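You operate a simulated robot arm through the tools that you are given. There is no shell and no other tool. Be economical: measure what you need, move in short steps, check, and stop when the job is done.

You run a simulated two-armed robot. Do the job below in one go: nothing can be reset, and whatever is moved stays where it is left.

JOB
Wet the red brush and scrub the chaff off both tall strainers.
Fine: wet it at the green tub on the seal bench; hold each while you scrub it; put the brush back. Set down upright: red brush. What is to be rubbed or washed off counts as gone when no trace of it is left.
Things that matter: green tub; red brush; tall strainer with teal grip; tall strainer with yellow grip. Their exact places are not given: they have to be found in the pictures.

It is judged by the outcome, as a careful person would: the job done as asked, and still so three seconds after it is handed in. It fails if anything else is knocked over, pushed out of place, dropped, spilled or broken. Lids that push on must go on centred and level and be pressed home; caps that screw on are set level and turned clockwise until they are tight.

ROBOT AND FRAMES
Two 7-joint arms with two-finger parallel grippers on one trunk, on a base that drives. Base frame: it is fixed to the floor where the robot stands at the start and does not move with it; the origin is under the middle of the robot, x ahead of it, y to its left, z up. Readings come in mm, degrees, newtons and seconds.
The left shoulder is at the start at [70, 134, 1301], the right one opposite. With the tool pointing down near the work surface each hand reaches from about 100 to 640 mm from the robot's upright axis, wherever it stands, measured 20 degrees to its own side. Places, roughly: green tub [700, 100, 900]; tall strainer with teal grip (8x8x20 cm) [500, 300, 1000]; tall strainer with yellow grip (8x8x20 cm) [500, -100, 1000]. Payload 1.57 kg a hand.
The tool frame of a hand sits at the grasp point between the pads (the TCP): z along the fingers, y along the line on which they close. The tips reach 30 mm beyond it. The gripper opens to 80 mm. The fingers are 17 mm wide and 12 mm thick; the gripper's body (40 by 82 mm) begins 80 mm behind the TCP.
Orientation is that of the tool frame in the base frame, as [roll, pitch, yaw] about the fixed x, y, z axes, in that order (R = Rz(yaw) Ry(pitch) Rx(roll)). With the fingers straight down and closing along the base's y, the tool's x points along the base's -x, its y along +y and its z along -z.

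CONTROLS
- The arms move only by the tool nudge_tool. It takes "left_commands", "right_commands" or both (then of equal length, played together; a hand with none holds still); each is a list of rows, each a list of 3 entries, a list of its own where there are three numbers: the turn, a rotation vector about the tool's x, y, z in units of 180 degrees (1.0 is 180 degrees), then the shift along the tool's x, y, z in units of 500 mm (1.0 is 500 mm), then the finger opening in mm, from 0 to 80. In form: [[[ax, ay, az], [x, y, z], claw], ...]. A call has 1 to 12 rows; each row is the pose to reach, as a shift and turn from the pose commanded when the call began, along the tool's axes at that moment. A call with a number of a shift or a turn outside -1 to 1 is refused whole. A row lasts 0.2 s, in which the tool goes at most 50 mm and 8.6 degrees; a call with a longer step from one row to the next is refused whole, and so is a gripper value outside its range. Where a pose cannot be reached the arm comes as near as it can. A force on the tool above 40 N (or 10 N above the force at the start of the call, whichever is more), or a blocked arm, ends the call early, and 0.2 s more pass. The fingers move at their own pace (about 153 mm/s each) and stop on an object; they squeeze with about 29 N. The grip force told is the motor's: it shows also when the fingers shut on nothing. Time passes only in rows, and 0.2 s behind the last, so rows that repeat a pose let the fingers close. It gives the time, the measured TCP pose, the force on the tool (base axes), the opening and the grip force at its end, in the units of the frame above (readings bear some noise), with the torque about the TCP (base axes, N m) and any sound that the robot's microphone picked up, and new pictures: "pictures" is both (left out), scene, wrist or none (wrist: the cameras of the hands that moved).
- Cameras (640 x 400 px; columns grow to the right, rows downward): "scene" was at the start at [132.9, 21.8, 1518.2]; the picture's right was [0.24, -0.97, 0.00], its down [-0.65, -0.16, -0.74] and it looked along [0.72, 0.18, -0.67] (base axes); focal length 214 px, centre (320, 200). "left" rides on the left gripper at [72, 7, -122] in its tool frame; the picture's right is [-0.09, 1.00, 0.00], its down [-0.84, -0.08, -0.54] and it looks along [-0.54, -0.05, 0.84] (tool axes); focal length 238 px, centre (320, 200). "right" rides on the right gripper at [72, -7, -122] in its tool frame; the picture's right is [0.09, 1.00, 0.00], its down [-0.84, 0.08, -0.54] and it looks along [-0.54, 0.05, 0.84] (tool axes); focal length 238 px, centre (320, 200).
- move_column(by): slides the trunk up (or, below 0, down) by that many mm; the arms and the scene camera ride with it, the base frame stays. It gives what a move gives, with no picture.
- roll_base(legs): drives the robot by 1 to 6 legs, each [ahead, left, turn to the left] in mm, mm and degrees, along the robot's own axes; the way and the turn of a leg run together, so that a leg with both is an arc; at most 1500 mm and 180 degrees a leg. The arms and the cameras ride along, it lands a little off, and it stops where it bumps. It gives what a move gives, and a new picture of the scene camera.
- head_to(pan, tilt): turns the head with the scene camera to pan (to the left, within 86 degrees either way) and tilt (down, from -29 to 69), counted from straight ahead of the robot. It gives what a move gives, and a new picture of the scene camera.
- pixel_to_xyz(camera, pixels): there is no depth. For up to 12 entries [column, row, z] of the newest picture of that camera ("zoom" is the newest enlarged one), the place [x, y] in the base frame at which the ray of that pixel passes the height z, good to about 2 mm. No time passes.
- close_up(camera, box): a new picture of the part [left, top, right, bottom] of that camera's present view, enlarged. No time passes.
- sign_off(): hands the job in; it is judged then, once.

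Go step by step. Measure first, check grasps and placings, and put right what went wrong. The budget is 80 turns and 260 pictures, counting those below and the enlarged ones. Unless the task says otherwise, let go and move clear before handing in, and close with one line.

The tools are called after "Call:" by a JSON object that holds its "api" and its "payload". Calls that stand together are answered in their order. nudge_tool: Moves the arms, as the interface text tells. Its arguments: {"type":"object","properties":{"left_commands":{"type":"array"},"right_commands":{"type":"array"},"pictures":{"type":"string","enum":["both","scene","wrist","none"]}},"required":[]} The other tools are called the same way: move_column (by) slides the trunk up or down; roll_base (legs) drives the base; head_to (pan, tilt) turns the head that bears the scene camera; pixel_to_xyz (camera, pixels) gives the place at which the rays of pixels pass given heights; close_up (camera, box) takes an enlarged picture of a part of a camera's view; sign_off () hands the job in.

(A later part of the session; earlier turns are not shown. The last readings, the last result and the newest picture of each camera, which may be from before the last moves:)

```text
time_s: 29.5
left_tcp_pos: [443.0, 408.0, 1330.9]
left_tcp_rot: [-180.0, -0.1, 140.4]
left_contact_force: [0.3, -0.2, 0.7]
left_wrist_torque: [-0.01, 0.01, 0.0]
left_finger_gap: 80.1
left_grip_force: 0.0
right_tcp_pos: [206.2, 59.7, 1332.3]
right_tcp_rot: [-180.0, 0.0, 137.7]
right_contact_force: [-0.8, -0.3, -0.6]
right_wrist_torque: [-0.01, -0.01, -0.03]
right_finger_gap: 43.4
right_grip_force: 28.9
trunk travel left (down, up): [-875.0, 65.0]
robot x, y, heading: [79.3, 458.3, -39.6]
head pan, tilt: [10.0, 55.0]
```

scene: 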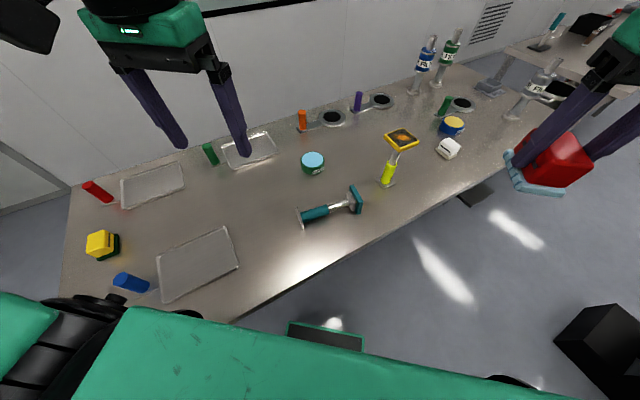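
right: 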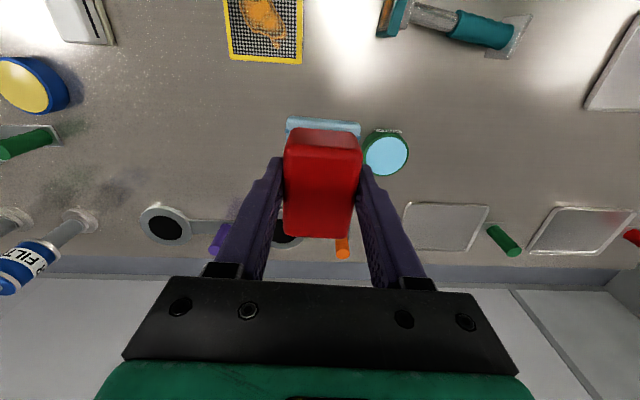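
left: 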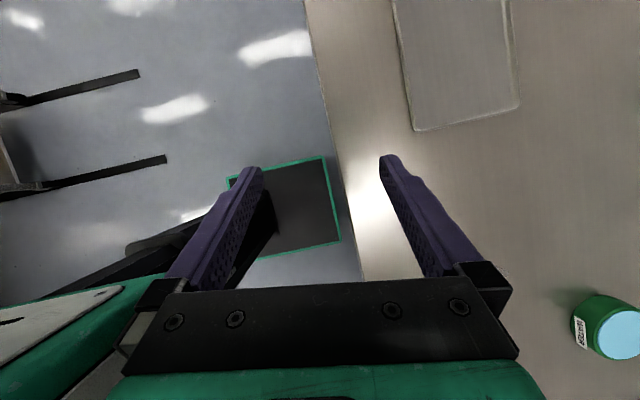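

Turned to heading -39.6°. Left hand goes to hover above the handle, closing across it and leaning slightly toward the foot.

Call:
{"api": "nudge_tool", "payload": {"left_commands": [[[-0.009, 0.0158, 0.0406], [-0.0414, -0.0329, 0.0678], 80], [[-0.018, 0.0315, 0.0813], [-0.0828, -0.0658, 0.1355], 80], [[-0.027, 0.0473, 0.1219], [-0.1242, -0.0988, 0.2033], 80], [[-0.036, 0.063, 0.1626], [-0.1656, -0.1317, 0.271], 80], [[-0.0451, 0.0788, 0.2032], [-0.207, -0.1646, 0.3388], 80], [[-0.0541, 0.0946, 0.2438], [-0.2484, -0.1975, 0.4065], 80], [[-0.0631, 0.1103, 0.2845], [-0.2898, -0.2305, 0.4743], 80], [[-0.0721, 0.1261, 0.3251], [-0.3312, -0.2634, 0.542], 80], [[-0.0721, 0.1261, 0.3251], [-0.3312, -0.2634, 0.542], 80]], "pictures": "both"}}

```text
time_s: 31.5
left_tcp_pos: [401.1, 363.3, 1098.0]
left_tcp_rot: [179.7, -24.8, 81.2]
left_contact_force: [0.5, -0.3, 0.0]
left_wrist_torque: [0.0, -0.03, -0.01]
left_finger_gap: 80.0
left_grip_force: 0.2
left hand out of reach, approached as far as the arm can: row 5, 6, 7, 8, 9
right_tcp_pos: [206.0, 61.4, 1332.5]
right_tcp_rot: [179.9, 0.0, 137.6]
right_contact_force: [-0.1, 0.2, -0.5]
right_wrist_torque: [-0.02, 0.0, 0.02]
right_finger_gap: 43.5
right_grip_force: 28.8
trunk travel left (down, up): [-875.0, 65.0]
robot x, y, heading: [81.6, 462.0, -39.6]
head pan, tilt: [10.0, 55.0]
```

scene: 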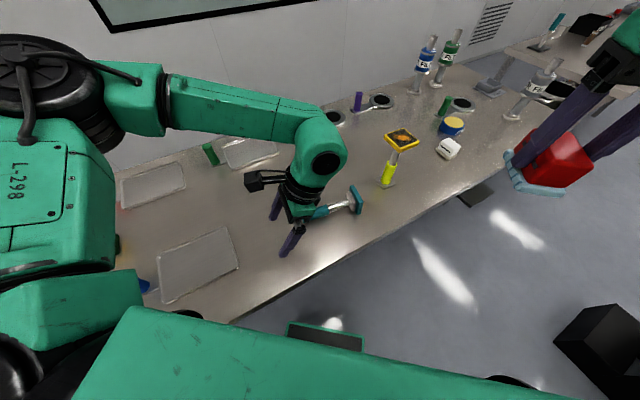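
left: 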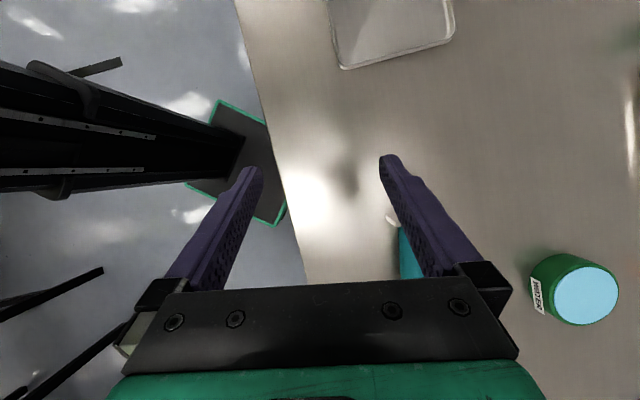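

It stalls with the lean. I straighten the tool to vertical, keep the yaw, and try reaching over the handle again.

Call:
{"api": "nudge_tool", "payload": {"left_commands": [[[0, -0.0463, 0], [0, 0, 0], 80], [[0, -0.0926, 0], [0, 0, 0], 80], [[0, -0.138, 0], [-0.0444, 0.0444, -0.0206], 80], [[0, -0.138, 0], [-0.0888, 0.0888, -0.0411], 80], [[0, -0.138, 0], [-0.1332, 0.1332, -0.0617], 80], [[0, -0.138, 0], [-0.1776, 0.1776, -0.0822], 80], [[0, -0.138, 0], [-0.222, 0.222, -0.1028], 80], [[0, -0.138, 0], [-0.222, 0.222, -0.1028], 80]], "pictures": "both"}}

```text
time_s: 33.3
left_tcp_pos: [389.5, 274.5, 1091.2]
left_tcp_rot: [179.8, -0.1, 81.2]
left_contact_force: [-0.5, 0.4, 0.0]
left_wrist_torque: [0.01, -0.01, 0.0]
left_finger_gap: 80.0
left_grip_force: 0.2
left hand out of reach, approached as far as the arm can: row 3, 4, 5, 6, 7, 8
right_tcp_pos: [208.0, 60.6, 1332.8]
right_tcp_rot: [180.0, 0.0, 137.6]
right_contact_force: [0.2, -0.8, -0.7]
right_wrist_torque: [-0.01, -0.01, 0.0]
right_finger_gap: 43.6
right_grip_force: 29.5
trunk travel left (down, up): [-875.0, 65.0]
robot x, y, heading: [77.7, 462.1, -39.5]
head pan, tilt: [10.0, 55.0]
```

scene: 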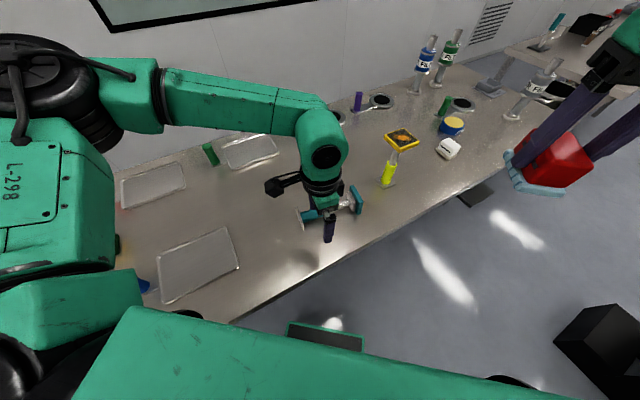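
left: 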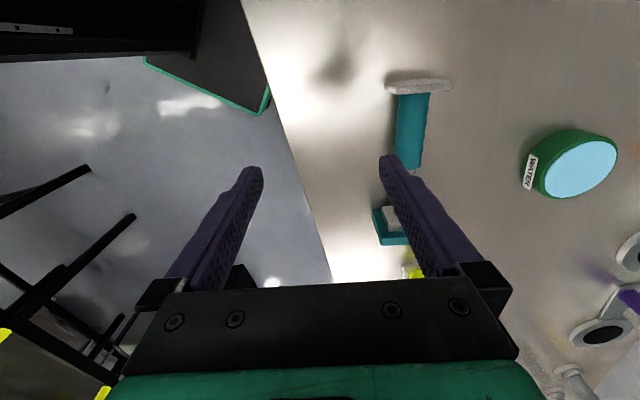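

Clockwise yaw is blocked by a wrist limit. I raise the left hand and test the other yaw direction.

Call:
{"api": "nudge_tool", "payload": {"left_commands": [[[0, 0, -0.047], [0.034, 0.011, -0.06], 80], [[0, 0, -0.094], [0.068, 0.022, -0.12], 80], [[0, 0, -0.141], [0.102, 0.033, -0.18], 80], [[0, 0, -0.188], [0.136, 0.044, -0.24], 80], [[0, 0, -0.235], [0.17, 0.054, -0.3], 80], [[0, 0, -0.282], [0.17, 0.054, -0.3], 80], [[0, 0, -0.329], [0.17, 0.054, -0.3], 80], [[0, 0, -0.376], [0.17, 0.054, -0.3], 80], [[0, 0, -0.423], [0.17, 0.054, -0.3], 80], [[0, 0, -0.47], [0.17, 0.054, -0.3], 80], [[0, 0, -0.517], [0.17, 0.054, -0.3], 80], [[0, 0, -0.564], [0.17, 0.054, -0.3], 80]], "pictures": "none"}}

Call:
{"api": "nudge_tool", "payload": {"left_commands": [[[0, 0, -0.047], [0, 0, 0], 80], [[0, 0, -0.094], [0, 0, 0], 80], [[0, 0, -0.141], [0, 0, 0], 80], [[0, 0, -0.188], [0, 0, 0], 80], [[0, 0, -0.235], [0, 0, 0], 80], [[0, 0, -0.282], [0, 0, 0], 80], [[0, 0, -0.329], [0, 0, 0], 80], [[0, 0, -0.376], [0, 0, 0], 80], [[0, 0, -0.42], [0, 0, 0], 80]], "pictures": "scene"}}

```text
time_s: 35.9
left_tcp_pos: [428.0, 351.0, 1236.9]
left_tcp_rot: [179.9, -0.1, -177.3]
left_contact_force: [-0.5, 0.1, -0.4]
left_wrist_torque: [0.01, -0.04, -0.01]
left_finger_gap: 79.9
left_grip_force: 0.1
right_tcp_pos: [207.1, 61.5, 1333.4]
right_tcp_rot: [179.9, 0.1, 137.5]
right_contact_force: [0.4, -0.5, -0.2]
right_wrist_torque: [-0.01, -0.02, -0.02]
right_finger_gap: 43.4
right_grip_force: 28.9
trunk travel left (down, up): [-875.0, 65.0]
robot x, y, heading: [77.7, 463.3, -39.4]
head pan, tilt: [10.0, 55.0]
```

```text
time_s: 37.9
left_tcp_pos: [428.6, 351.7, 1237.9]
left_tcp_rot: [-180.0, 0.2, -101.7]
left_contact_force: [0.8, 0.1, 0.1]
left_wrist_torque: [0.01, -0.01, -0.04]
left_finger_gap: 80.1
left_grip_force: 0.0
right_tcp_pos: [206.8, 60.3, 1333.0]
right_tcp_rot: [180.0, -0.1, 137.6]
right_contact_force: [-0.2, -1.1, -0.4]
right_wrist_torque: [0.01, -0.03, 0.05]
right_finger_gap: 43.5
right_grip_force: 29.7
trunk travel left (down, up): [-875.0, 65.0]
robot x, y, heading: [79.0, 460.4, -39.8]
head pan, tilt: [10.0, 55.0]
```

scene: 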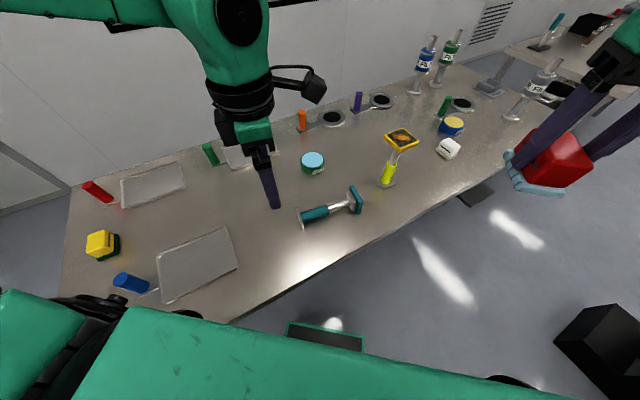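

Counter-clockwise works: left yaw is now -101.7°, closing across the strainer's axis. Hover above the handle and look.

Call:
{"api": "nudge_tool", "payload": {"left_commands": [[[0, 0, 0], [0.0318, -0.0285, 0.066], 80], [[0, 0, 0], [0.0635, -0.057, 0.132], 80], [[0, 0, 0], [0.0953, -0.0855, 0.198], 80], [[0, 0, 0], [0.127, -0.114, 0.264], 80], [[0, 0, 0], [0.1588, -0.1425, 0.33], 80], [[0, 0, 0], [0.1906, -0.171, 0.396], 80], [[0, 0, 0], [0.1906, -0.171, 0.396], 80]], "pictures": "both"}}

```text
time_s: 39.5
left_tcp_pos: [492.3, 265.5, 1050.1]
left_tcp_rot: [-179.9, 0.1, -101.9]
left_contact_force: [-0.2, 0.2, -0.5]
left_wrist_torque: [0.08, 0.02, 0.0]
left_finger_gap: 80.3
left_grip_force: 0.1
left hand out of reach, approached as far as the arm can: row 6, 7
right_tcp_pos: [205.6, 62.1, 1334.7]
right_tcp_rot: [-179.9, 0.0, 137.7]
right_contact_force: [0.4, -0.3, -0.2]
right_wrist_torque: [0.0, -0.01, 0.01]
right_finger_gap: 43.3
right_grip_force: 28.8
trunk travel left (down, up): [-875.0, 65.0]
robot x, y, heading: [77.5, 456.8, -39.5]
head pan, tilt: [10.0, 55.0]
```

scene: 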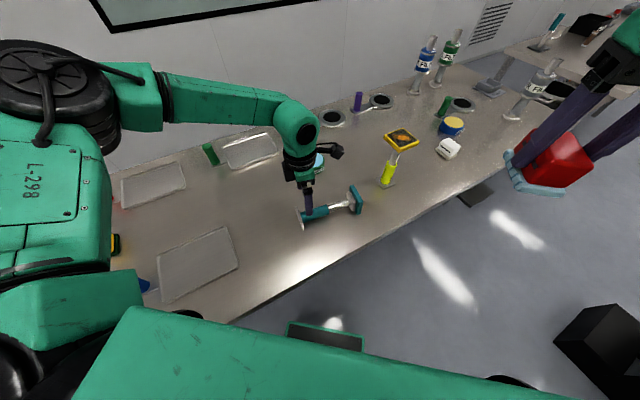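
left: 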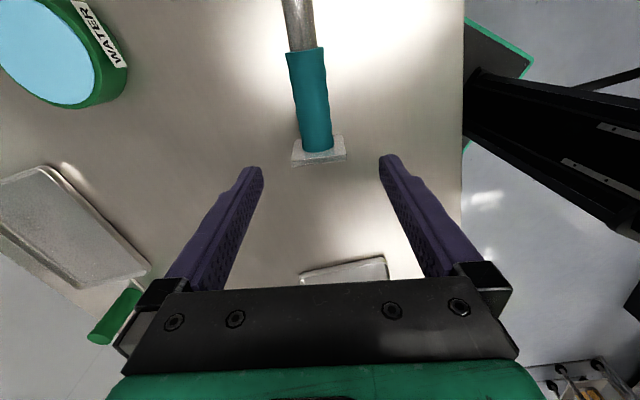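

Just short of reach. I shift the base by -60 mm in y (hand rides along above the strainer), and measure the handle.

Call:
{"api": "pixel_to_xyz", "payload": {"camera": "left", "pixels": [[319, 152, 930], [308, 100, 930], [302, 48, 930], [305, 48, 935], [287, 52, 930], [323, 48, 930], [300, 143, 930], [334, 145, 930]]}}

Call:
{"api": "roll_base", "payload": {"legs": [[42, -50, 0]]}}

```text
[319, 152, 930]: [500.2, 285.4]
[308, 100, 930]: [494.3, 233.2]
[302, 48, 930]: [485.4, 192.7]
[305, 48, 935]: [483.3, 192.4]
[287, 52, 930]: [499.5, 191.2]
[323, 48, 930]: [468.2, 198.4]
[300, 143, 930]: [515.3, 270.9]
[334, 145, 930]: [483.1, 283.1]
```

```text
time_s: 40.5
left_tcp_pos: [493.7, 205.8, 1051.8]
left_tcp_rot: [-179.9, -0.3, -101.9]
left_contact_force: [0.4, -0.1, 0.9]
left_wrist_torque: [-0.05, 0.01, 0.03]
left_finger_gap: 80.0
left_grip_force: 0.1
right_tcp_pos: [206.9, 4.3, 1336.2]
right_tcp_rot: [-179.8, 0.4, 137.7]
right_contact_force: [0.1, 0.3, 0.5]
right_wrist_torque: [-0.01, -0.03, -0.03]
right_finger_gap: 43.3
right_grip_force: 29.0
trunk travel left (down, up): [-875.0, 65.0]
robot x, y, heading: [83.5, 396.4, -39.5]
head pan, tilt: [10.0, 55.0]
```

scene: 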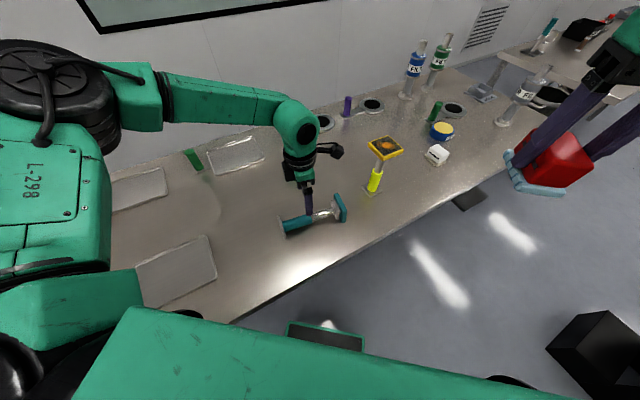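

Handle axis at (494,231), az -99°. Apply a small 12° lean and align above, descend partially, check.

Call:
{"api": "nudge_tool", "payload": {"left_commands": [[[0, -0.035, 0], [-0.025, 0.005, 0], 80], [[0, -0.067, 0], [-0.049, 0.0098, 0], 80], [[0, -0.067, 0.01], [-0.049, 0.0098, 0.05], 80], [[0, -0.067, 0.01], [-0.049, 0.0098, 0.1], 80], [[0, -0.067, 0.01], [-0.049, 0.0098, 0.1], 80]], "pictures": "wrist"}}

```text
time_s: 41.7
left_tcp_pos: [493.8, 259.1, 1022.7]
left_tcp_rot: [179.8, 11.9, -103.7]
left_contact_force: [-0.6, 0.4, -0.6]
left_wrist_torque: [-0.03, -0.01, 0.0]
left_finger_gap: 80.0
left_grip_force: 0.0
left hand out of reach, approached as far as the arm can: row 1, 2, 3, 4, 5
right_tcp_pos: [208.1, -3.8, 1333.8]
right_tcp_rot: [-180.0, 0.1, 137.6]
right_contact_force: [-0.1, -0.3, -0.4]
right_wrist_torque: [-0.03, 0.0, -0.01]
right_finger_gap: 43.4
right_grip_force: 29.4
trunk travel left (down, up): [-875.0, 65.0]
robot x, y, heading: [78.2, 393.1, -39.5]
head pan, tilt: [10.0, 55.0]
```

left: 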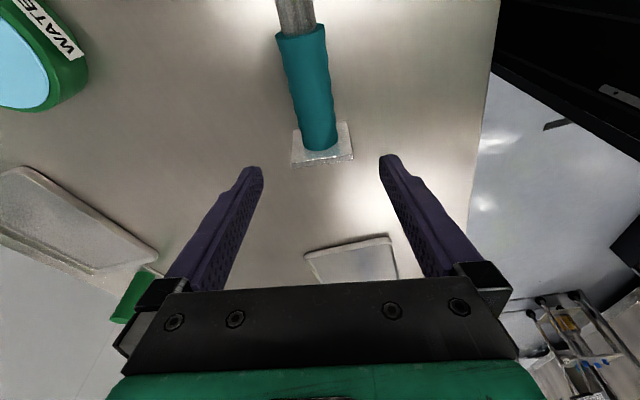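

Still short; shift the base another ~75 mm in -y so there is margin.

Call:
{"api": "roll_base", "payload": {"legs": [[50, -62, 0]]}}

Call:
{"api": "nudge_tool", "payload": {"left_commands": [[[0, 0, 0], [0, 0, 0], 80]], "pictures": "wrist"}}

```text
time_s: 42.8
left_tcp_pos: [493.5, 185.5, 1023.0]
left_tcp_rot: [179.9, 11.7, -103.8]
left_contact_force: [-0.3, 0.6, 0.5]
left_wrist_torque: [-0.05, 0.0, 0.02]
left_finger_gap: 79.8
left_grip_force: 0.0
right_tcp_pos: [207.3, -73.8, 1335.7]
right_tcp_rot: [-179.6, 0.3, 137.7]
right_contact_force: [-0.1, 0.6, 0.6]
right_wrist_torque: [-0.09, 0.0, 0.0]
right_finger_gap: 43.3
right_grip_force: 28.9
trunk travel left (down, up): [-875.0, 65.0]
robot x, y, heading: [78.5, 317.5, -39.4]
head pan, tilt: [10.0, 55.0]
```

scene: 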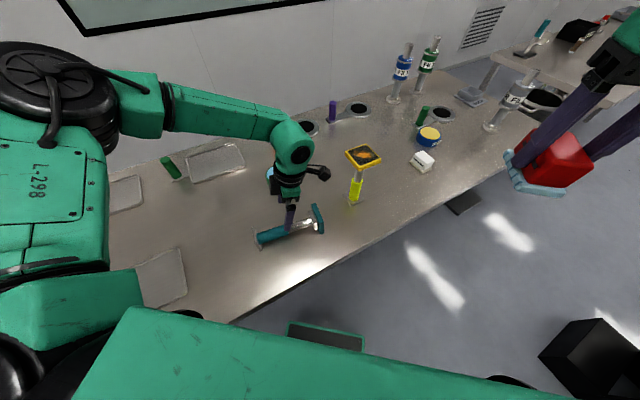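

```text
time_s: 43.2
left_tcp_pos: [493.5, 179.3, 1023.7]
left_tcp_rot: [179.8, 12.1, -103.7]
left_contact_force: [0.1, -0.1, 0.2]
left_wrist_torque: [0.0, 0.02, 0.0]
left_finger_gap: 80.0
left_grip_force: 0.1
right_tcp_pos: [206.7, -83.5, 1332.3]
right_tcp_rot: [-180.0, -0.1, 137.6]
right_contact_force: [-0.4, 0.4, -0.7]
right_wrist_torque: [0.0, -0.02, 0.0]
right_finger_gap: 43.4
right_grip_force: 29.4
trunk travel left (down, up): [-875.0, 65.0]
robot x, y, heading: [80.4, 317.4, -39.5]
head pan, tilt: [10.0, 55.0]
```

left: 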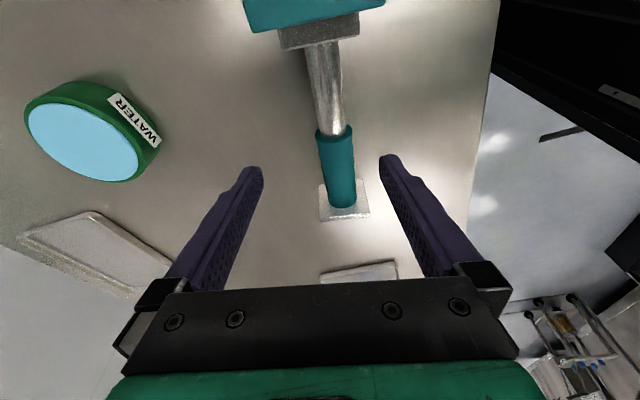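

Now translate over the handle and descend onto it, then close.

Call:
{"api": "nudge_tool", "payload": {"left_commands": [[[0, 0, -0.011], [-0.05, 0.012, 0.0105], 80], [[0, 0, -0.022], [-0.099, 0.0236, 0.021], 80], [[0, 0, -0.022], [-0.086, 0.0236, 0.084], 80], [[0, 0, -0.022], [-0.073, 0.0236, 0.14], 80], [[0, 0, -0.022], [-0.0632, 0.0236, 0.189], 80], [[0, 0, -0.022], [-0.0632, 0.0236, 0.189], 80]], "pictures": "both"}}

```text
time_s: 44.6
left_tcp_pos: [493.7, 242.7, 947.2]
left_tcp_rot: [-179.3, 11.9, -99.7]
left_contact_force: [0.1, -0.5, -0.2]
left_wrist_torque: [0.0, -0.01, 0.04]
left_finger_gap: 79.9
left_grip_force: 0.0
left hand out of reach, approached as far as the arm can: row 5, 6
right_tcp_pos: [206.8, -83.2, 1332.5]
right_tcp_rot: [180.0, 0.0, 137.7]
right_contact_force: [-1.2, -0.9, -0.6]
right_wrist_torque: [0.0, 0.01, -0.03]
right_finger_gap: 43.1
right_grip_force: 29.1
trunk travel left (down, up): [-875.0, 65.0]
robot x, y, heading: [80.6, 317.1, -39.5]
head pan, tilt: [10.0, 55.0]
```

scene: 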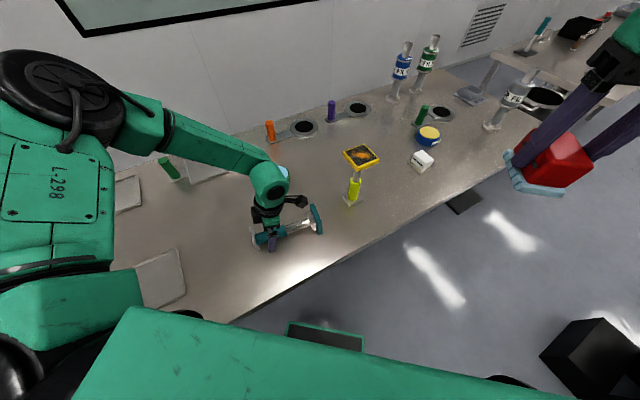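
left: 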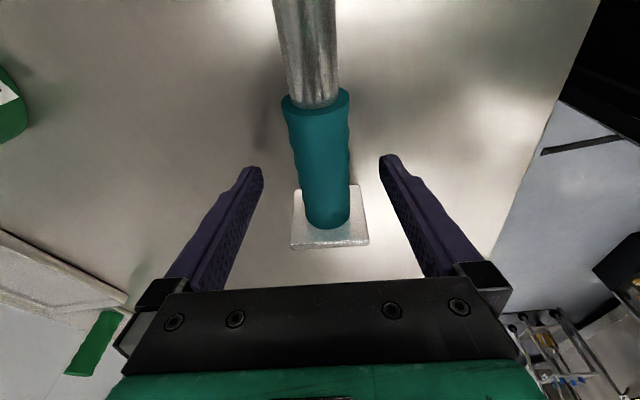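

Limit is arm reach downward; lowering the trunk helps. Lower it 8 mm, then close the fingers.

Call:
{"api": "move_column", "payload": {"by": -8}}

Call:
{"api": "nudge_tool", "payload": {"left_commands": [[[0, 0, 0], [0, 0, 0], 60], [[0, 0, 0], [0, 0, 0], 40], [[0, 0, 0], [0, 0, 0], 20], [[0, 0, 0], [0, 0, 0], 10], [[0, 0, 0], [0, 0, 0], 10]], "pictures": "wrist"}}

```text
time_s: 45.1
left_tcp_pos: [494.6, 241.0, 937.9]
left_tcp_rot: [-179.3, 11.9, -99.7]
left_contact_force: [-0.6, 0.2, -0.5]
left_wrist_torque: [-0.01, -0.03, -0.01]
left_finger_gap: 80.1
left_grip_force: 0.0
right_tcp_pos: [206.5, -82.6, 1324.5]
right_tcp_rot: [-179.9, 0.2, 137.7]
right_contact_force: [-0.4, -0.2, -0.5]
right_wrist_torque: [0.01, 0.02, 0.0]
right_finger_gap: 43.5
right_grip_force: 29.1
trunk travel left (down, up): [-867.0, 73.0]
robot x, y, heading: [79.9, 317.0, -39.6]
head pan, tilt: [10.0, 55.0]
```

```text
time_s: 46.3
left_tcp_pos: [494.8, 240.5, 939.5]
left_tcp_rot: [-179.3, 12.1, -99.7]
left_contact_force: [-0.1, 1.4, 0.8]
left_wrist_torque: [0.03, 0.02, -0.03]
left_finger_gap: 32.8
left_grip_force: 29.4
right_tcp_pos: [206.9, -82.4, 1325.3]
right_tcp_rot: [-179.9, 0.1, 137.7]
right_contact_force: [0.5, -0.3, -0.7]
right_wrist_torque: [-0.01, -0.02, 0.0]
right_finger_gap: 43.4
right_grip_force: 28.4
trunk travel left (down, up): [-867.0, 73.0]
robot x, y, heading: [78.4, 314.5, -39.6]
head pan, tilt: [10.0, 55.0]
```

left: 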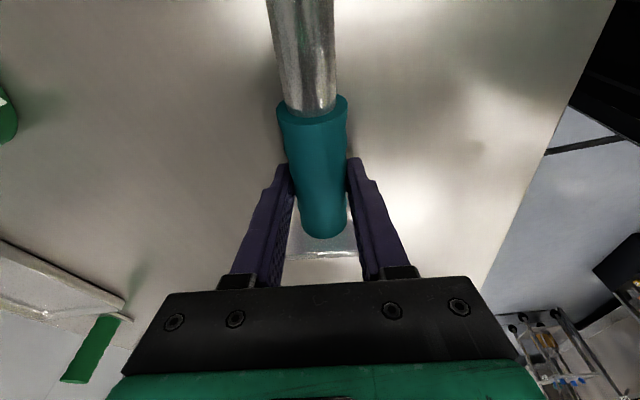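

Grip 32.8 mm holds. Lift 130 mm and begin turning the strainer upright.

Call:
{"api": "nudge_tool", "payload": {"left_commands": [[[0, 0, 0], [-0.018, 0, -0.085], 10], [[0, 0, 0], [-0.036, 0, -0.17], 10], [[0, 0, 0], [-0.054, 0, -0.254], 10], [[0, 0.045, 0], [-0.054, 0, -0.254], 10], [[0, 0.09, 0], [-0.054, 0, -0.254], 10], [[0, 0.135, 0], [-0.054, 0, -0.254], 10], [[0, 0.18, 0], [-0.054, 0, -0.254], 10], [[0, 0.225, 0], [-0.054, 0, -0.254], 10], [[0, 0.225, 0], [-0.054, 0, -0.254], 10]], "pictures": "both"}}

```text
time_s: 48.3
left_tcp_pos: [493.3, 238.9, 1067.7]
left_tcp_rot: [-179.2, -28.5, -100.2]
left_contact_force: [0.4, 0.1, -1.8]
left_wrist_torque: [0.13, 0.0, 0.0]
left_finger_gap: 32.6
left_grip_force: 28.7
right_tcp_pos: [206.4, -85.2, 1325.1]
right_tcp_rot: [-180.0, 0.0, 137.6]
right_contact_force: [-0.3, 0.0, -0.6]
right_wrist_torque: [0.01, 0.03, 0.03]
right_finger_gap: 43.6
right_grip_force: 28.9
trunk travel left (down, up): [-867.0, 73.0]
robot x, y, heading: [81.0, 319.7, -39.7]
head pan, tilt: [10.0, 55.0]
```

scene: 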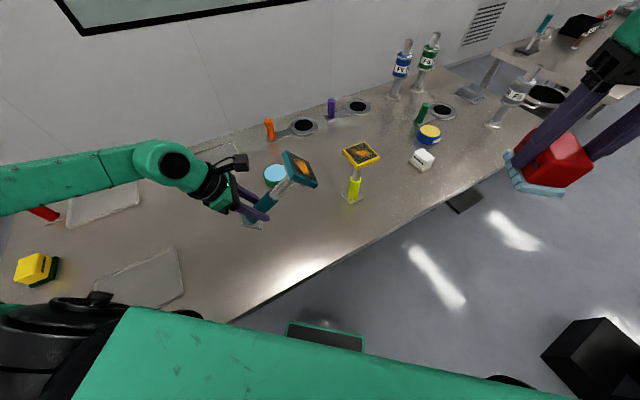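
left: 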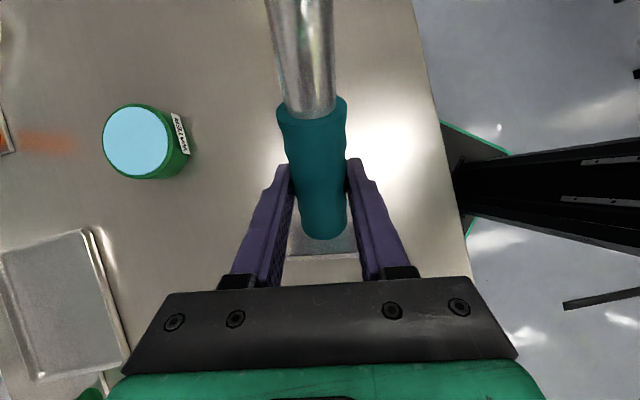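

Turning works. Continue to upright (about 46° more).

Call:
{"api": "nudge_tool", "payload": {"left_commands": [[[0, 0.045, 0], [0, 0, 0], 10], [[0, 0.09, 0], [0, 0, 0], 10], [[0, 0.135, 0], [0, 0, 0], 10], [[0, 0.18, 0], [0, 0, 0], 10], [[0, 0.225, 0], [0, 0, 0], 10], [[0, 0.2567, 0], [0, 0, 0], 10], [[0, 0.2567, 0], [0, 0, 0], 10]], "pictures": "both"}}

Call:
{"api": "close_up", "payload": {"camera": "scene", "box": [200, 120, 360, 240]}}

```text
time_s: 49.9
left_tcp_pos: [492.8, 242.6, 1067.7]
left_tcp_rot: [-177.6, -74.7, -102.1]
left_contact_force: [-0.1, 0.8, -1.5]
left_wrist_torque: [-0.02, 0.02, 0.0]
left_finger_gap: 32.5
left_grip_force: 29.3
right_tcp_pos: [207.7, -82.7, 1325.4]
right_tcp_rot: [180.0, 0.0, 137.8]
right_contact_force: [0.5, -0.5, -1.4]
right_wrist_torque: [-0.02, 0.02, 0.0]
right_finger_gap: 43.6
right_grip_force: 28.9
trunk travel left (down, up): [-867.0, 73.0]
robot x, y, heading: [75.1, 317.8, -39.5]
head pan, tilt: [10.0, 55.0]
```

scene: 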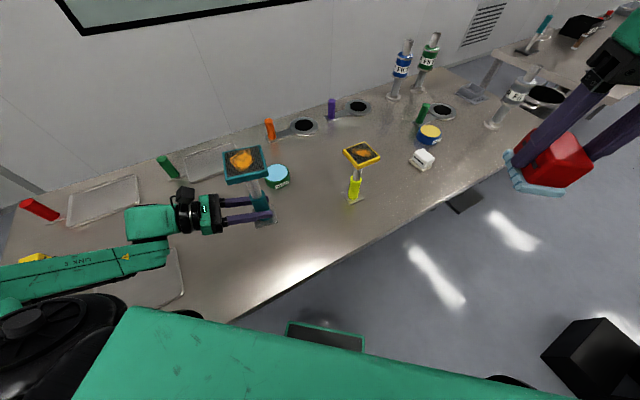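
left: 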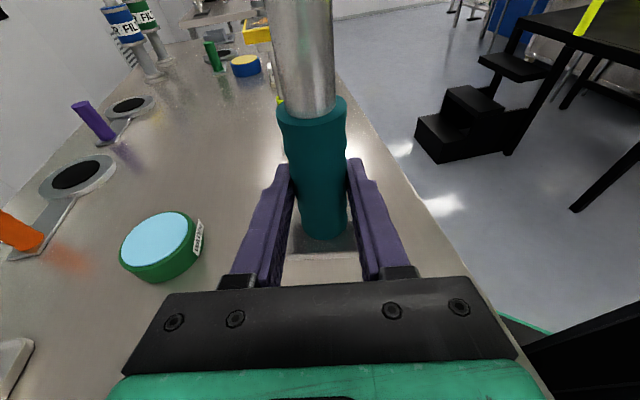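

```text
3.33 times, centred on (280, 180) of scene
```

zoom: 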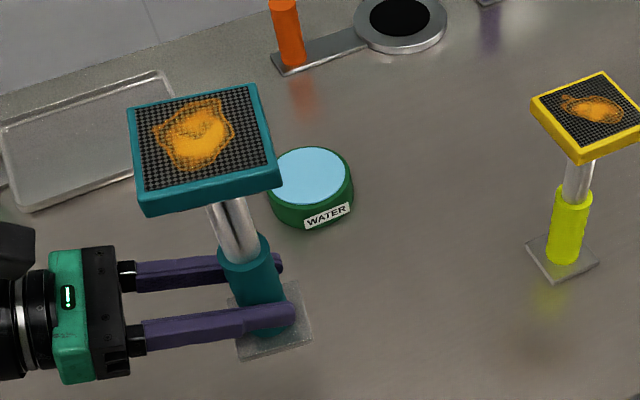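

Teal strainer is upright in the grip, chaff still on. I turn the base back to face the bench and shift so it will stand at its old place.

Call:
{"api": "roll_base", "payload": {"legs": [[0, 0, 39.5], [45, -105, 0]]}}

Call:
{"api": "nudge_tool", "payload": {"left_commands": [[[0, 0, 0], [0, 0, 0], 10]], "pictures": "scene"}}

```text
time_s: 53.0
left_tcp_pos: [490.8, 419.0, 1068.7]
left_tcp_rot: [-177.7, -74.8, -62.8]
left_contact_force: [-0.5, 0.0, -1.9]
left_wrist_torque: [0.02, -0.01, 0.0]
left_finger_gap: 32.6
left_grip_force: 29.1
right_tcp_pos: [475.0, -9.8, 1325.9]
right_tcp_rot: [-179.8, 0.2, 177.0]
right_contact_force: [-0.3, 0.1, -0.7]
right_wrist_torque: [-0.04, -0.01, -0.03]
right_finger_gap: 43.6
right_grip_force: 28.6
trunk travel left (down, up): [-867.0, 73.0]
robot x, y, heading: [123.8, 212.6, -0.3]
head pan, tilt: [10.0, 55.0]
```

scene: 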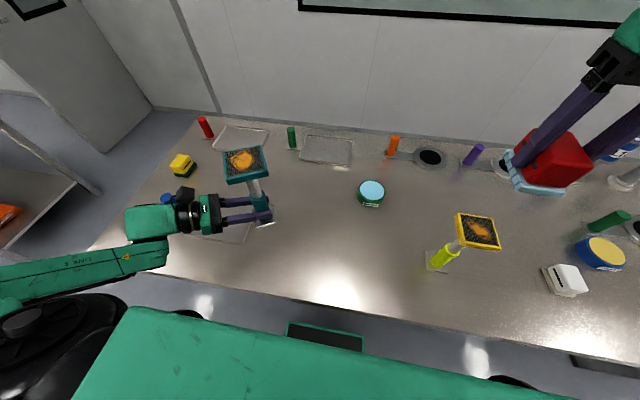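

```text
time_s: 53.4
left_tcp_pos: [492.1, 416.4, 1068.1]
left_tcp_rot: [-177.6, -74.7, -62.8]
left_contact_force: [-0.7, -0.4, -1.9]
left_wrist_torque: [-0.01, 0.0, -0.02]
left_finger_gap: 32.6
left_grip_force: 28.6
right_tcp_pos: [477.5, -14.5, 1326.1]
right_tcp_rot: [179.9, 0.2, 177.0]
right_contact_force: [0.5, -0.2, -1.3]
right_wrist_torque: [0.02, 0.02, -0.01]
right_finger_gap: 43.5
right_grip_force: 28.9
trunk travel left (down, up): [-867.0, 73.0]
robot x, y, heading: [124.4, 216.9, -0.4]
head pan, tilt: [10.0, 55.0]
```

scene: 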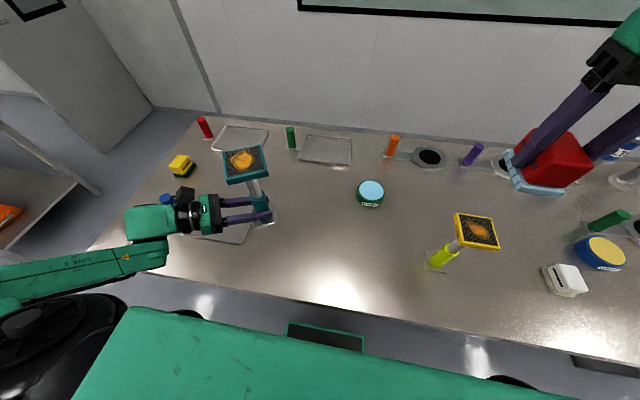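

Move the strainer to above its original spot and lower it near the table.

Call:
{"api": "nudge_tool", "payload": {"left_commands": [[[0, 0, 0], [0.0131, 0.0276, 0.0469], 10], [[0, 0, 0], [0.0263, 0.0552, 0.0939], 10], [[0, 0, 0], [0.0394, 0.0828, 0.1408], 10], [[0, 0, 0], [-0.0281, 0.0835, 0.1593], 10], [[0, 0, 0], [-0.0957, 0.0842, 0.1777], 10], [[0, 0, 0], [-0.1632, 0.0848, 0.1962], 10], [[0, 0, 0], [-0.1632, 0.0848, 0.1962], 10]], "pictures": "both"}}

Call:
{"api": "close_up", "payload": {"camera": "scene", "box": [200, 140, 360, 260]}}

```text
time_s: 55.0
left_tcp_pos: [490.0, 341.1, 1027.5]
left_tcp_rot: [-175.6, -73.4, -66.2]
left_contact_force: [0.1, -0.2, -2.0]
left_wrist_torque: [0.0, 0.0, 0.01]
left_finger_gap: 32.4
left_grip_force: 28.9
left hand out of reach, approached as far as the arm can: row 4, 5, 6, 7
right_tcp_pos: [476.7, -15.5, 1325.1]
right_tcp_rot: [-180.0, 0.1, 177.0]
right_contact_force: [-0.5, 0.4, -1.1]
right_wrist_torque: [-0.01, -0.01, 0.0]
right_finger_gap: 43.3
right_grip_force: 28.9
trunk travel left (down, up): [-867.0, 73.0]
robot x, y, heading: [123.8, 215.2, -0.5]
head pan, tilt: [10.0, 55.0]
```

scene: 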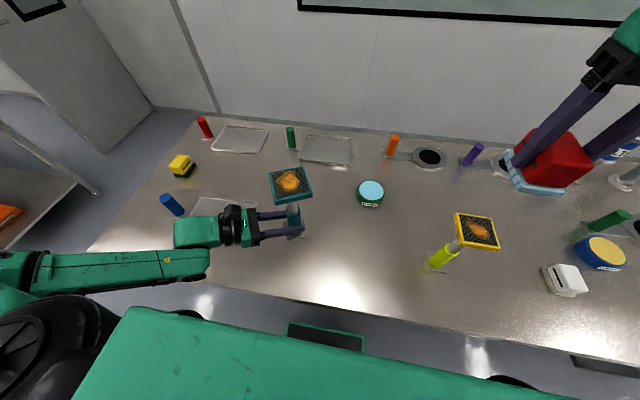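
left: 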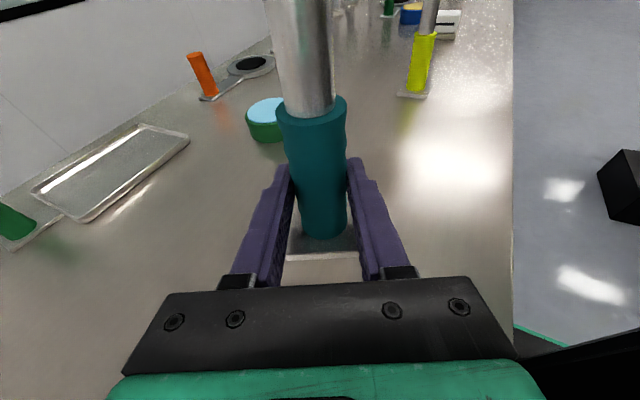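

```text
3.33 times, centred on (280, 200) of scene
```

zoom: 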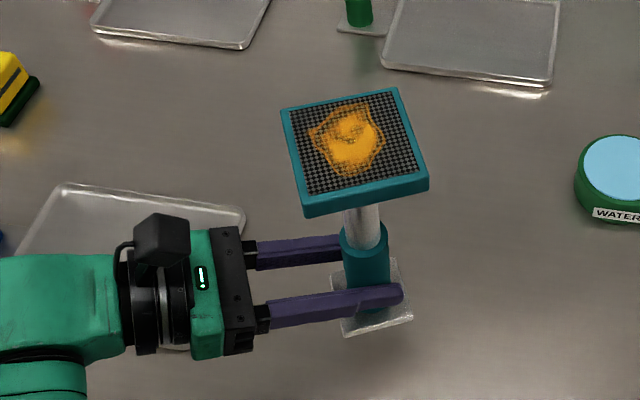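

Arm can't go lower from here; use the trunk: down 66 mm.

Call:
{"api": "move_column", "payload": {"by": -66}}

Call:
{"api": "close_up", "payload": {"camera": "scene", "box": [220, 130, 380, 250]}}

Call:
{"api": "close_up", "payload": {"camera": "right", "box": [320, 0, 640, 200]}}

```text
time_s: 56.0
left_tcp_pos: [490.0, 340.5, 960.3]
left_tcp_rot: [-175.8, -73.5, -66.3]
left_contact_force: [0.2, -0.1, -1.5]
left_wrist_torque: [0.02, 0.02, 0.01]
left_finger_gap: 32.7
left_grip_force: 29.2
right_tcp_pos: [476.1, -15.1, 1259.1]
right_tcp_rot: [-180.0, 0.2, 177.1]
right_contact_force: [-0.4, 0.2, -0.8]
right_wrist_torque: [0.02, -0.01, 0.01]
right_finger_gap: 42.9
right_grip_force: 29.0
trunk travel left (down, up): [-801.0, 139.0]
robot x, y, heading: [125.5, 215.1, -0.1]
head pan, tilt: [10.0, 55.0]
```

```text
3.33 times, centred on (300, 190) of scene
```

zoom: 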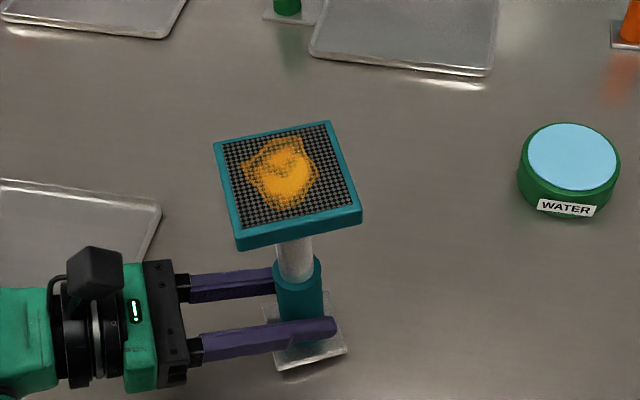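

```text
2.00 times, centred on (480, 100) of right
```

zoom: 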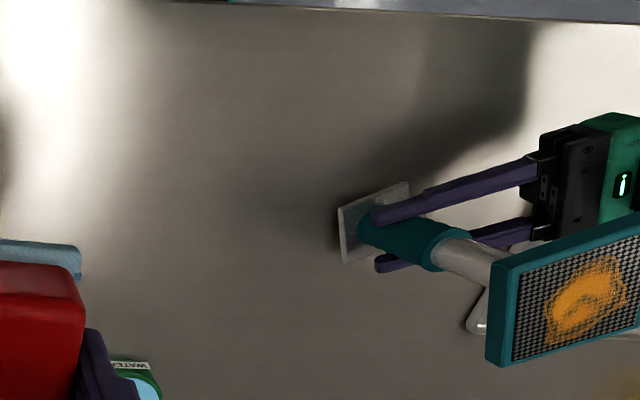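

The foot is about 10 mm above the table. Lower in small steps until contact shows.

Call:
{"api": "move_column", "payload": {"by": -8}}

Call:
{"api": "move_column", "payload": {"by": -3}}

Call:
{"api": "close_up", "payload": {"camera": "scene", "box": [220, 130, 380, 250]}}

```text
time_s: 56.6
left_tcp_pos: [489.8, 340.7, 954.3]
left_tcp_rot: [-175.7, -73.4, -66.2]
left_contact_force: [0.2, 0.1, -2.3]
left_wrist_torque: [0.0, 0.0, -0.02]
left_finger_gap: 32.4
left_grip_force: 29.1
right_tcp_pos: [476.0, -15.3, 1250.8]
right_tcp_rot: [180.0, 0.1, 177.0]
right_contact_force: [0.5, 0.5, -0.6]
right_wrist_torque: [0.03, -0.02, 0.01]
right_finger_gap: 43.4
right_grip_force: 29.0
trunk travel left (down, up): [-793.0, 147.0]
robot x, y, heading: [129.2, 211.6, -0.2]
head pan, tilt: [10.0, 55.0]
```

```text
time_s: 57.1
left_tcp_pos: [489.8, 340.8, 951.2]
left_tcp_rot: [-175.7, -73.4, -66.2]
left_contact_force: [0.4, -0.4, -1.8]
left_wrist_torque: [0.02, 0.02, -0.01]
left_finger_gap: 32.4
left_grip_force: 28.7
right_tcp_pos: [477.5, -14.3, 1247.5]
right_tcp_rot: [-180.0, 0.0, 177.1]
right_contact_force: [0.3, -0.2, -0.2]
right_wrist_torque: [0.01, -0.02, 0.01]
right_finger_gap: 43.2
right_grip_force: 29.5
trunk travel left (down, up): [-790.0, 150.0]
robot x, y, heading: [127.3, 212.9, -0.2]
head pan, tilt: [10.0, 55.0]
```

```text
3.33 times, centred on (300, 190) of scene
```

zoom: 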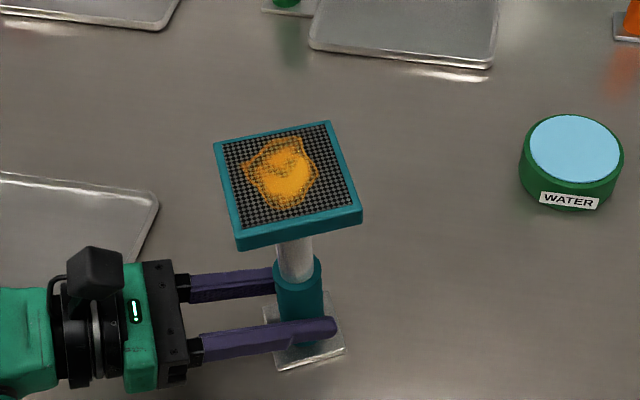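

Call:
{"api": "move_column", "payload": {"by": -2}}

Call:
{"api": "move_column", "payload": {"by": -1.5}}

Call:
{"api": "pixel_to_xyz", "payload": {"camera": "scene", "pixels": [[284, 172.5, 1102], [318.5, 166.4, 1102], [327.5, 192.5, 1102], [291.2, 201, 1102], [303, 184, 1102]]}}

```text
time_s: 57.6
left_tcp_pos: [489.7, 340.7, 949.6]
left_tcp_rot: [-175.6, -73.5, -66.4]
left_contact_force: [-0.5, 0.5, 2.6]
left_wrist_torque: [-0.15, 0.06, 0.03]
left_finger_gap: 32.5
left_grip_force: 28.9
right_tcp_pos: [475.9, -14.0, 1245.7]
right_tcp_rot: [180.0, 0.0, 177.0]
right_contact_force: [-0.3, 1.2, -1.1]
right_wrist_torque: [-0.01, 0.0, 0.0]
right_finger_gap: 43.8
right_grip_force: 28.7
trunk travel left (down, up): [-788.0, 152.0]
robot x, y, heading: [123.1, 211.4, -0.3]
head pan, tilt: [10.0, 55.0]
```

```text
time_s: 58.1
left_tcp_pos: [489.7, 339.9, 948.6]
left_tcp_rot: [-175.0, -73.7, -66.8]
left_contact_force: [2.4, 3.1, 13.7]
left_wrist_torque: [-0.47, 0.04, 0.06]
left_finger_gap: 32.5
left_grip_force: 28.8
right_tcp_pos: [475.8, -14.8, 1245.1]
right_tcp_rot: [180.0, 0.3, 177.0]
right_contact_force: [-0.2, -0.7, 0.4]
right_wrist_torque: [0.0, 0.0, 0.0]
right_finger_gap: 43.6
right_grip_force: 29.1
trunk travel left (down, up): [-787.0, 153.0]
robot x, y, heading: [124.3, 217.3, -0.1]
head pan, tilt: [10.0, 55.0]
```

```text
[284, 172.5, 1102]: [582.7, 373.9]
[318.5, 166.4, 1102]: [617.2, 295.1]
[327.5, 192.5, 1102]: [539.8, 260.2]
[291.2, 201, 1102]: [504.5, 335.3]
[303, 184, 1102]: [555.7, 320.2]
```

Contact (14 N), strainer stands at (490,340). Bring the brush over its head, staying high.

Call:
{"api": "nudge_tool", "payload": {"right_commands": [[[0, 0, 0], [0.0015, 0.0875, 0], 30], [[0, 0, 0], [0.003, 0.175, 0], 30], [[0, 0, 0], [0.0045, 0.2625, 0], 30], [[0, 0, 0], [0.006, 0.35, 0], 30], [[0, 0, 0], [0.0075, 0.4375, 0], 30], [[0, 0, 0], [0.009, 0.525, 0], 30], [[0, 0, 0], [0.0105, 0.6125, 0], 30], [[0, 0, 0], [0.012, 0.66, 0], 30], [[0, 0, 0], [0.012, 0.66, 0], 30]], "pictures": "both"}}

Call:
{"api": "close_up", "payload": {"camera": "scene", "box": [220, 100, 380, 220]}}

```text
time_s: 60.1
left_tcp_pos: [488.8, 340.4, 949.1]
left_tcp_rot: [-175.3, -73.6, -66.6]
left_contact_force: [3.9, 0.4, 20.1]
left_wrist_torque: [-0.91, 0.04, 0.11]
left_finger_gap: 32.8
left_grip_force: 29.0
right_tcp_pos: [486.3, 315.3, 1245.4]
right_tcp_rot: [-179.9, 0.1, 177.1]
right_contact_force: [0.1, 0.5, -0.4]
right_wrist_torque: [0.0, 0.0, 0.02]
right_finger_gap: 43.4
right_grip_force: 28.7
trunk travel left (down, up): [-787.0, 153.0]
robot x, y, heading: [130.0, 214.4, -0.4]
head pan, tilt: [10.0, 55.0]
```

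scene: 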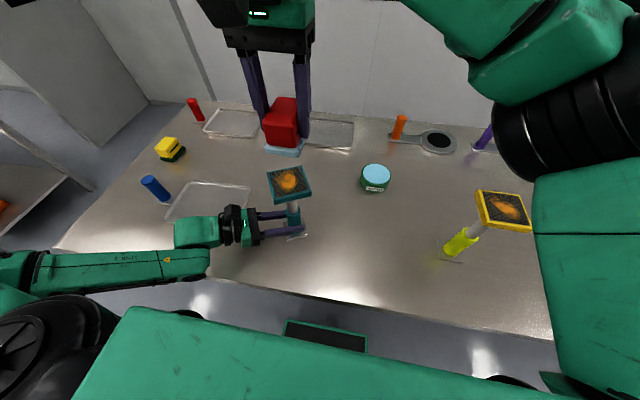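
right: 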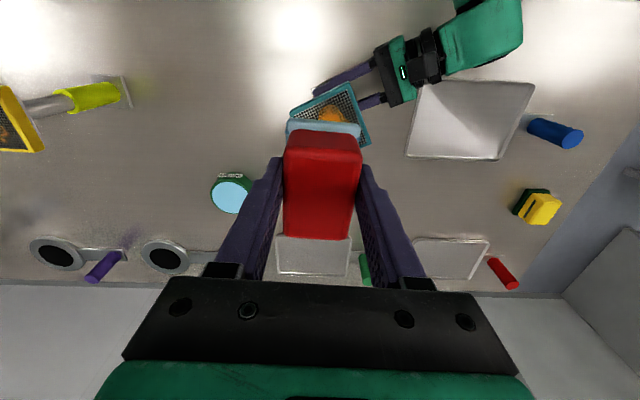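

```text
3.33 times, centred on (300, 160) of scene
```

zoom: 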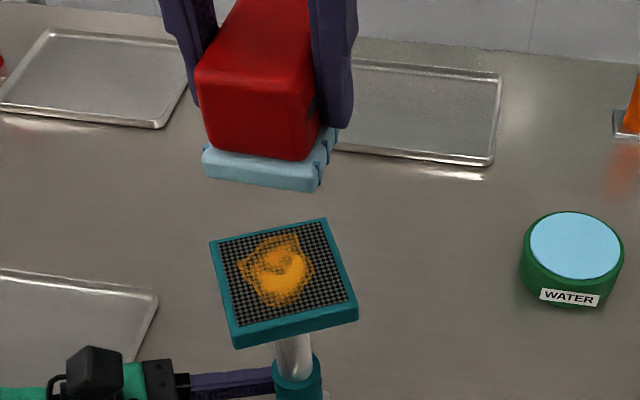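

Call:
{"api": "pixel_to_xyz", "payload": {"camera": "scene", "pixels": [[267, 172.6, 1102], [301.5, 165.4, 1102], [311.1, 190.9, 1102], [273.6, 199, 1102], [267, 172.6, 1092], [311.1, 190.9, 1092], [290, 180, 1100]]}}

Call:
{"api": "pixel_to_xyz", "payload": {"camera": "right", "pixels": [[289, 112, 1102], [351, 83, 1102], [371, 144, 1102], [289, 112, 1092], [351, 83, 1092], [371, 144, 1092]]}}

```text
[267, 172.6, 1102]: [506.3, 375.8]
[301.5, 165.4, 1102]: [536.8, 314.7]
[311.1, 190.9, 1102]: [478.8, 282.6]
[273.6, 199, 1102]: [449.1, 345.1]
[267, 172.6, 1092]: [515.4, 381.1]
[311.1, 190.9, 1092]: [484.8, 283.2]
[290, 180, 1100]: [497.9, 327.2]
```

```text
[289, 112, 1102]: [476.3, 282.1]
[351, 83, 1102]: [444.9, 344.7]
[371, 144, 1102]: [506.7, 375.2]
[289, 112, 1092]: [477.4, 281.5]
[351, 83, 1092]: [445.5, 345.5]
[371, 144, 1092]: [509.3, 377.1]
```

Head top is at z≈1102, centre (492,329), chaff around (498,327). Lower the brush to light contact.

Call:
{"api": "nudge_tool", "payload": {"right_commands": [[[0, 0, 0], [-0.01, 0.012, 0.07], 30], [[0, 0, 0], [-0.021, 0.025, 0.14], 30], [[0, 0, 0], [-0.021, 0.025, 0.17], 30], [[0, 0, 0], [-0.021, 0.025, 0.182], 30], [[0, 0, 0], [-0.021, 0.025, 0.19], 30], [[0, 0, 0], [-0.021, 0.025, 0.19], 30]], "pictures": "none"}}

Call:
{"api": "close_up", "payload": {"camera": "scene", "box": [220, 100, 380, 220]}}

```text
time_s: 61.5
left_tcp_pos: [489.4, 340.2, 948.3]
left_tcp_rot: [-175.4, -73.6, -66.5]
left_contact_force: [1.3, 1.4, 17.5]
left_wrist_torque: [-0.75, 0.11, 0.06]
left_finger_gap: 32.6
left_grip_force: 28.8
right_tcp_pos: [497.9, 325.9, 1150.5]
right_tcp_rot: [180.0, 0.2, 177.1]
right_contact_force: [-0.2, 0.5, -0.4]
right_wrist_torque: [0.01, -0.01, -0.02]
right_finger_gap: 43.5
right_grip_force: 29.2
trunk travel left (down, up): [-787.0, 153.0]
robot x, y, heading: [128.3, 214.8, -0.4]
head pan, tilt: [10.0, 55.0]
```

```text
3.33 times, centred on (300, 160) of scene
```

zoom: 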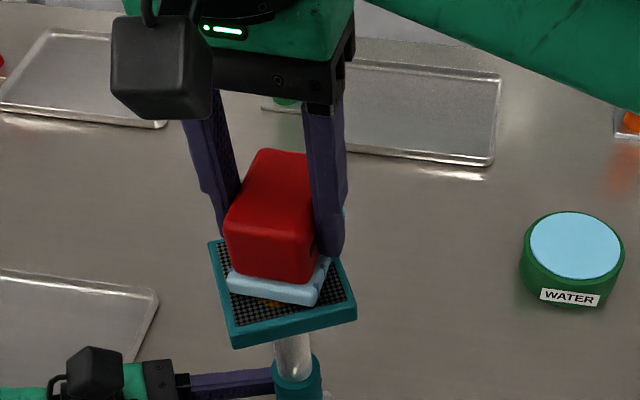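

No contact yet; go a few mm further.

Call:
{"api": "nudge_tool", "payload": {"right_commands": [[[0, 0, 0], [0, 0, 0.004], 30], [[0, 0, 0], [0, 0, 0.006], 30], [[0, 0, 0], [0, 0, 0.008], 30], [[0, 0, 0], [0, 0, 0.008], 30]], "pictures": "none"}}

```text
time_s: 62.5
left_tcp_pos: [489.1, 340.6, 946.2]
left_tcp_rot: [-175.4, -73.5, -66.5]
left_contact_force: [-0.3, 0.6, 15.2]
left_wrist_torque: [-0.73, 0.08, 0.04]
left_finger_gap: 32.6
left_grip_force: 29.2
right_tcp_pos: [497.0, 326.5, 1146.7]
right_tcp_rot: [180.0, 0.2, 177.0]
right_contact_force: [0.7, 0.1, -0.8]
right_wrist_torque: [0.01, -0.01, 0.03]
right_finger_gap: 43.1
right_grip_force: 28.7
trunk travel left (down, up): [-787.0, 153.0]
robot x, y, heading: [124.1, 211.5, -0.1]
head pan, tilt: [10.0, 55.0]
```

Call:
{"api": "nudge_tool", "payload": {"right_commands": [[[0, 0, 0], [0, 0, 0.004], 30], [[0, 0, 0], [0, 0, 0.006], 30], [[0, 0, 0], [0, 0, 0.008], 30], [[0, 0, 0], [0, 0, 0.01], 30], [[0, 0, 0], [0, 0, 0.01], 30]], "pictures": "none"}}

Call:
{"api": "close_up", "payload": {"camera": "scene", "box": [260, 150, 340, 210]}}

```text
time_s: 63.7
left_tcp_pos: [487.9, 341.7, 947.3]
left_tcp_rot: [-175.4, -73.3, -66.5]
left_contact_force: [5.6, -1.9, 3.1]
left_wrist_torque: [-0.5, 0.38, 0.2]
left_finger_gap: 32.8
left_grip_force: 29.0
right_tcp_pos: [498.0, 326.4, 1141.4]
right_tcp_rot: [179.9, 0.3, 177.0]
right_contact_force: [-0.3, 4.5, 27.0]
right_wrist_torque: [0.41, -0.11, 0.01]
right_finger_gap: 43.7
right_grip_force: 29.0
trunk travel left (down, up): [-787.0, 153.0]
robot x, y, heading: [125.7, 212.5, -0.7]
head pan, tilt: [10.0, 55.0]
```

```text
6.67 times, centred on (300, 180) of scene
```

zoom: 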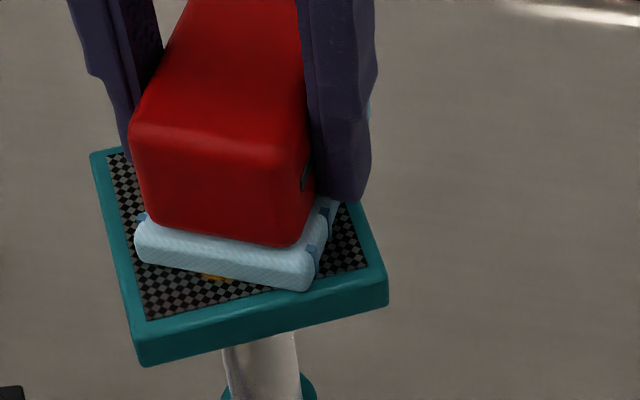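

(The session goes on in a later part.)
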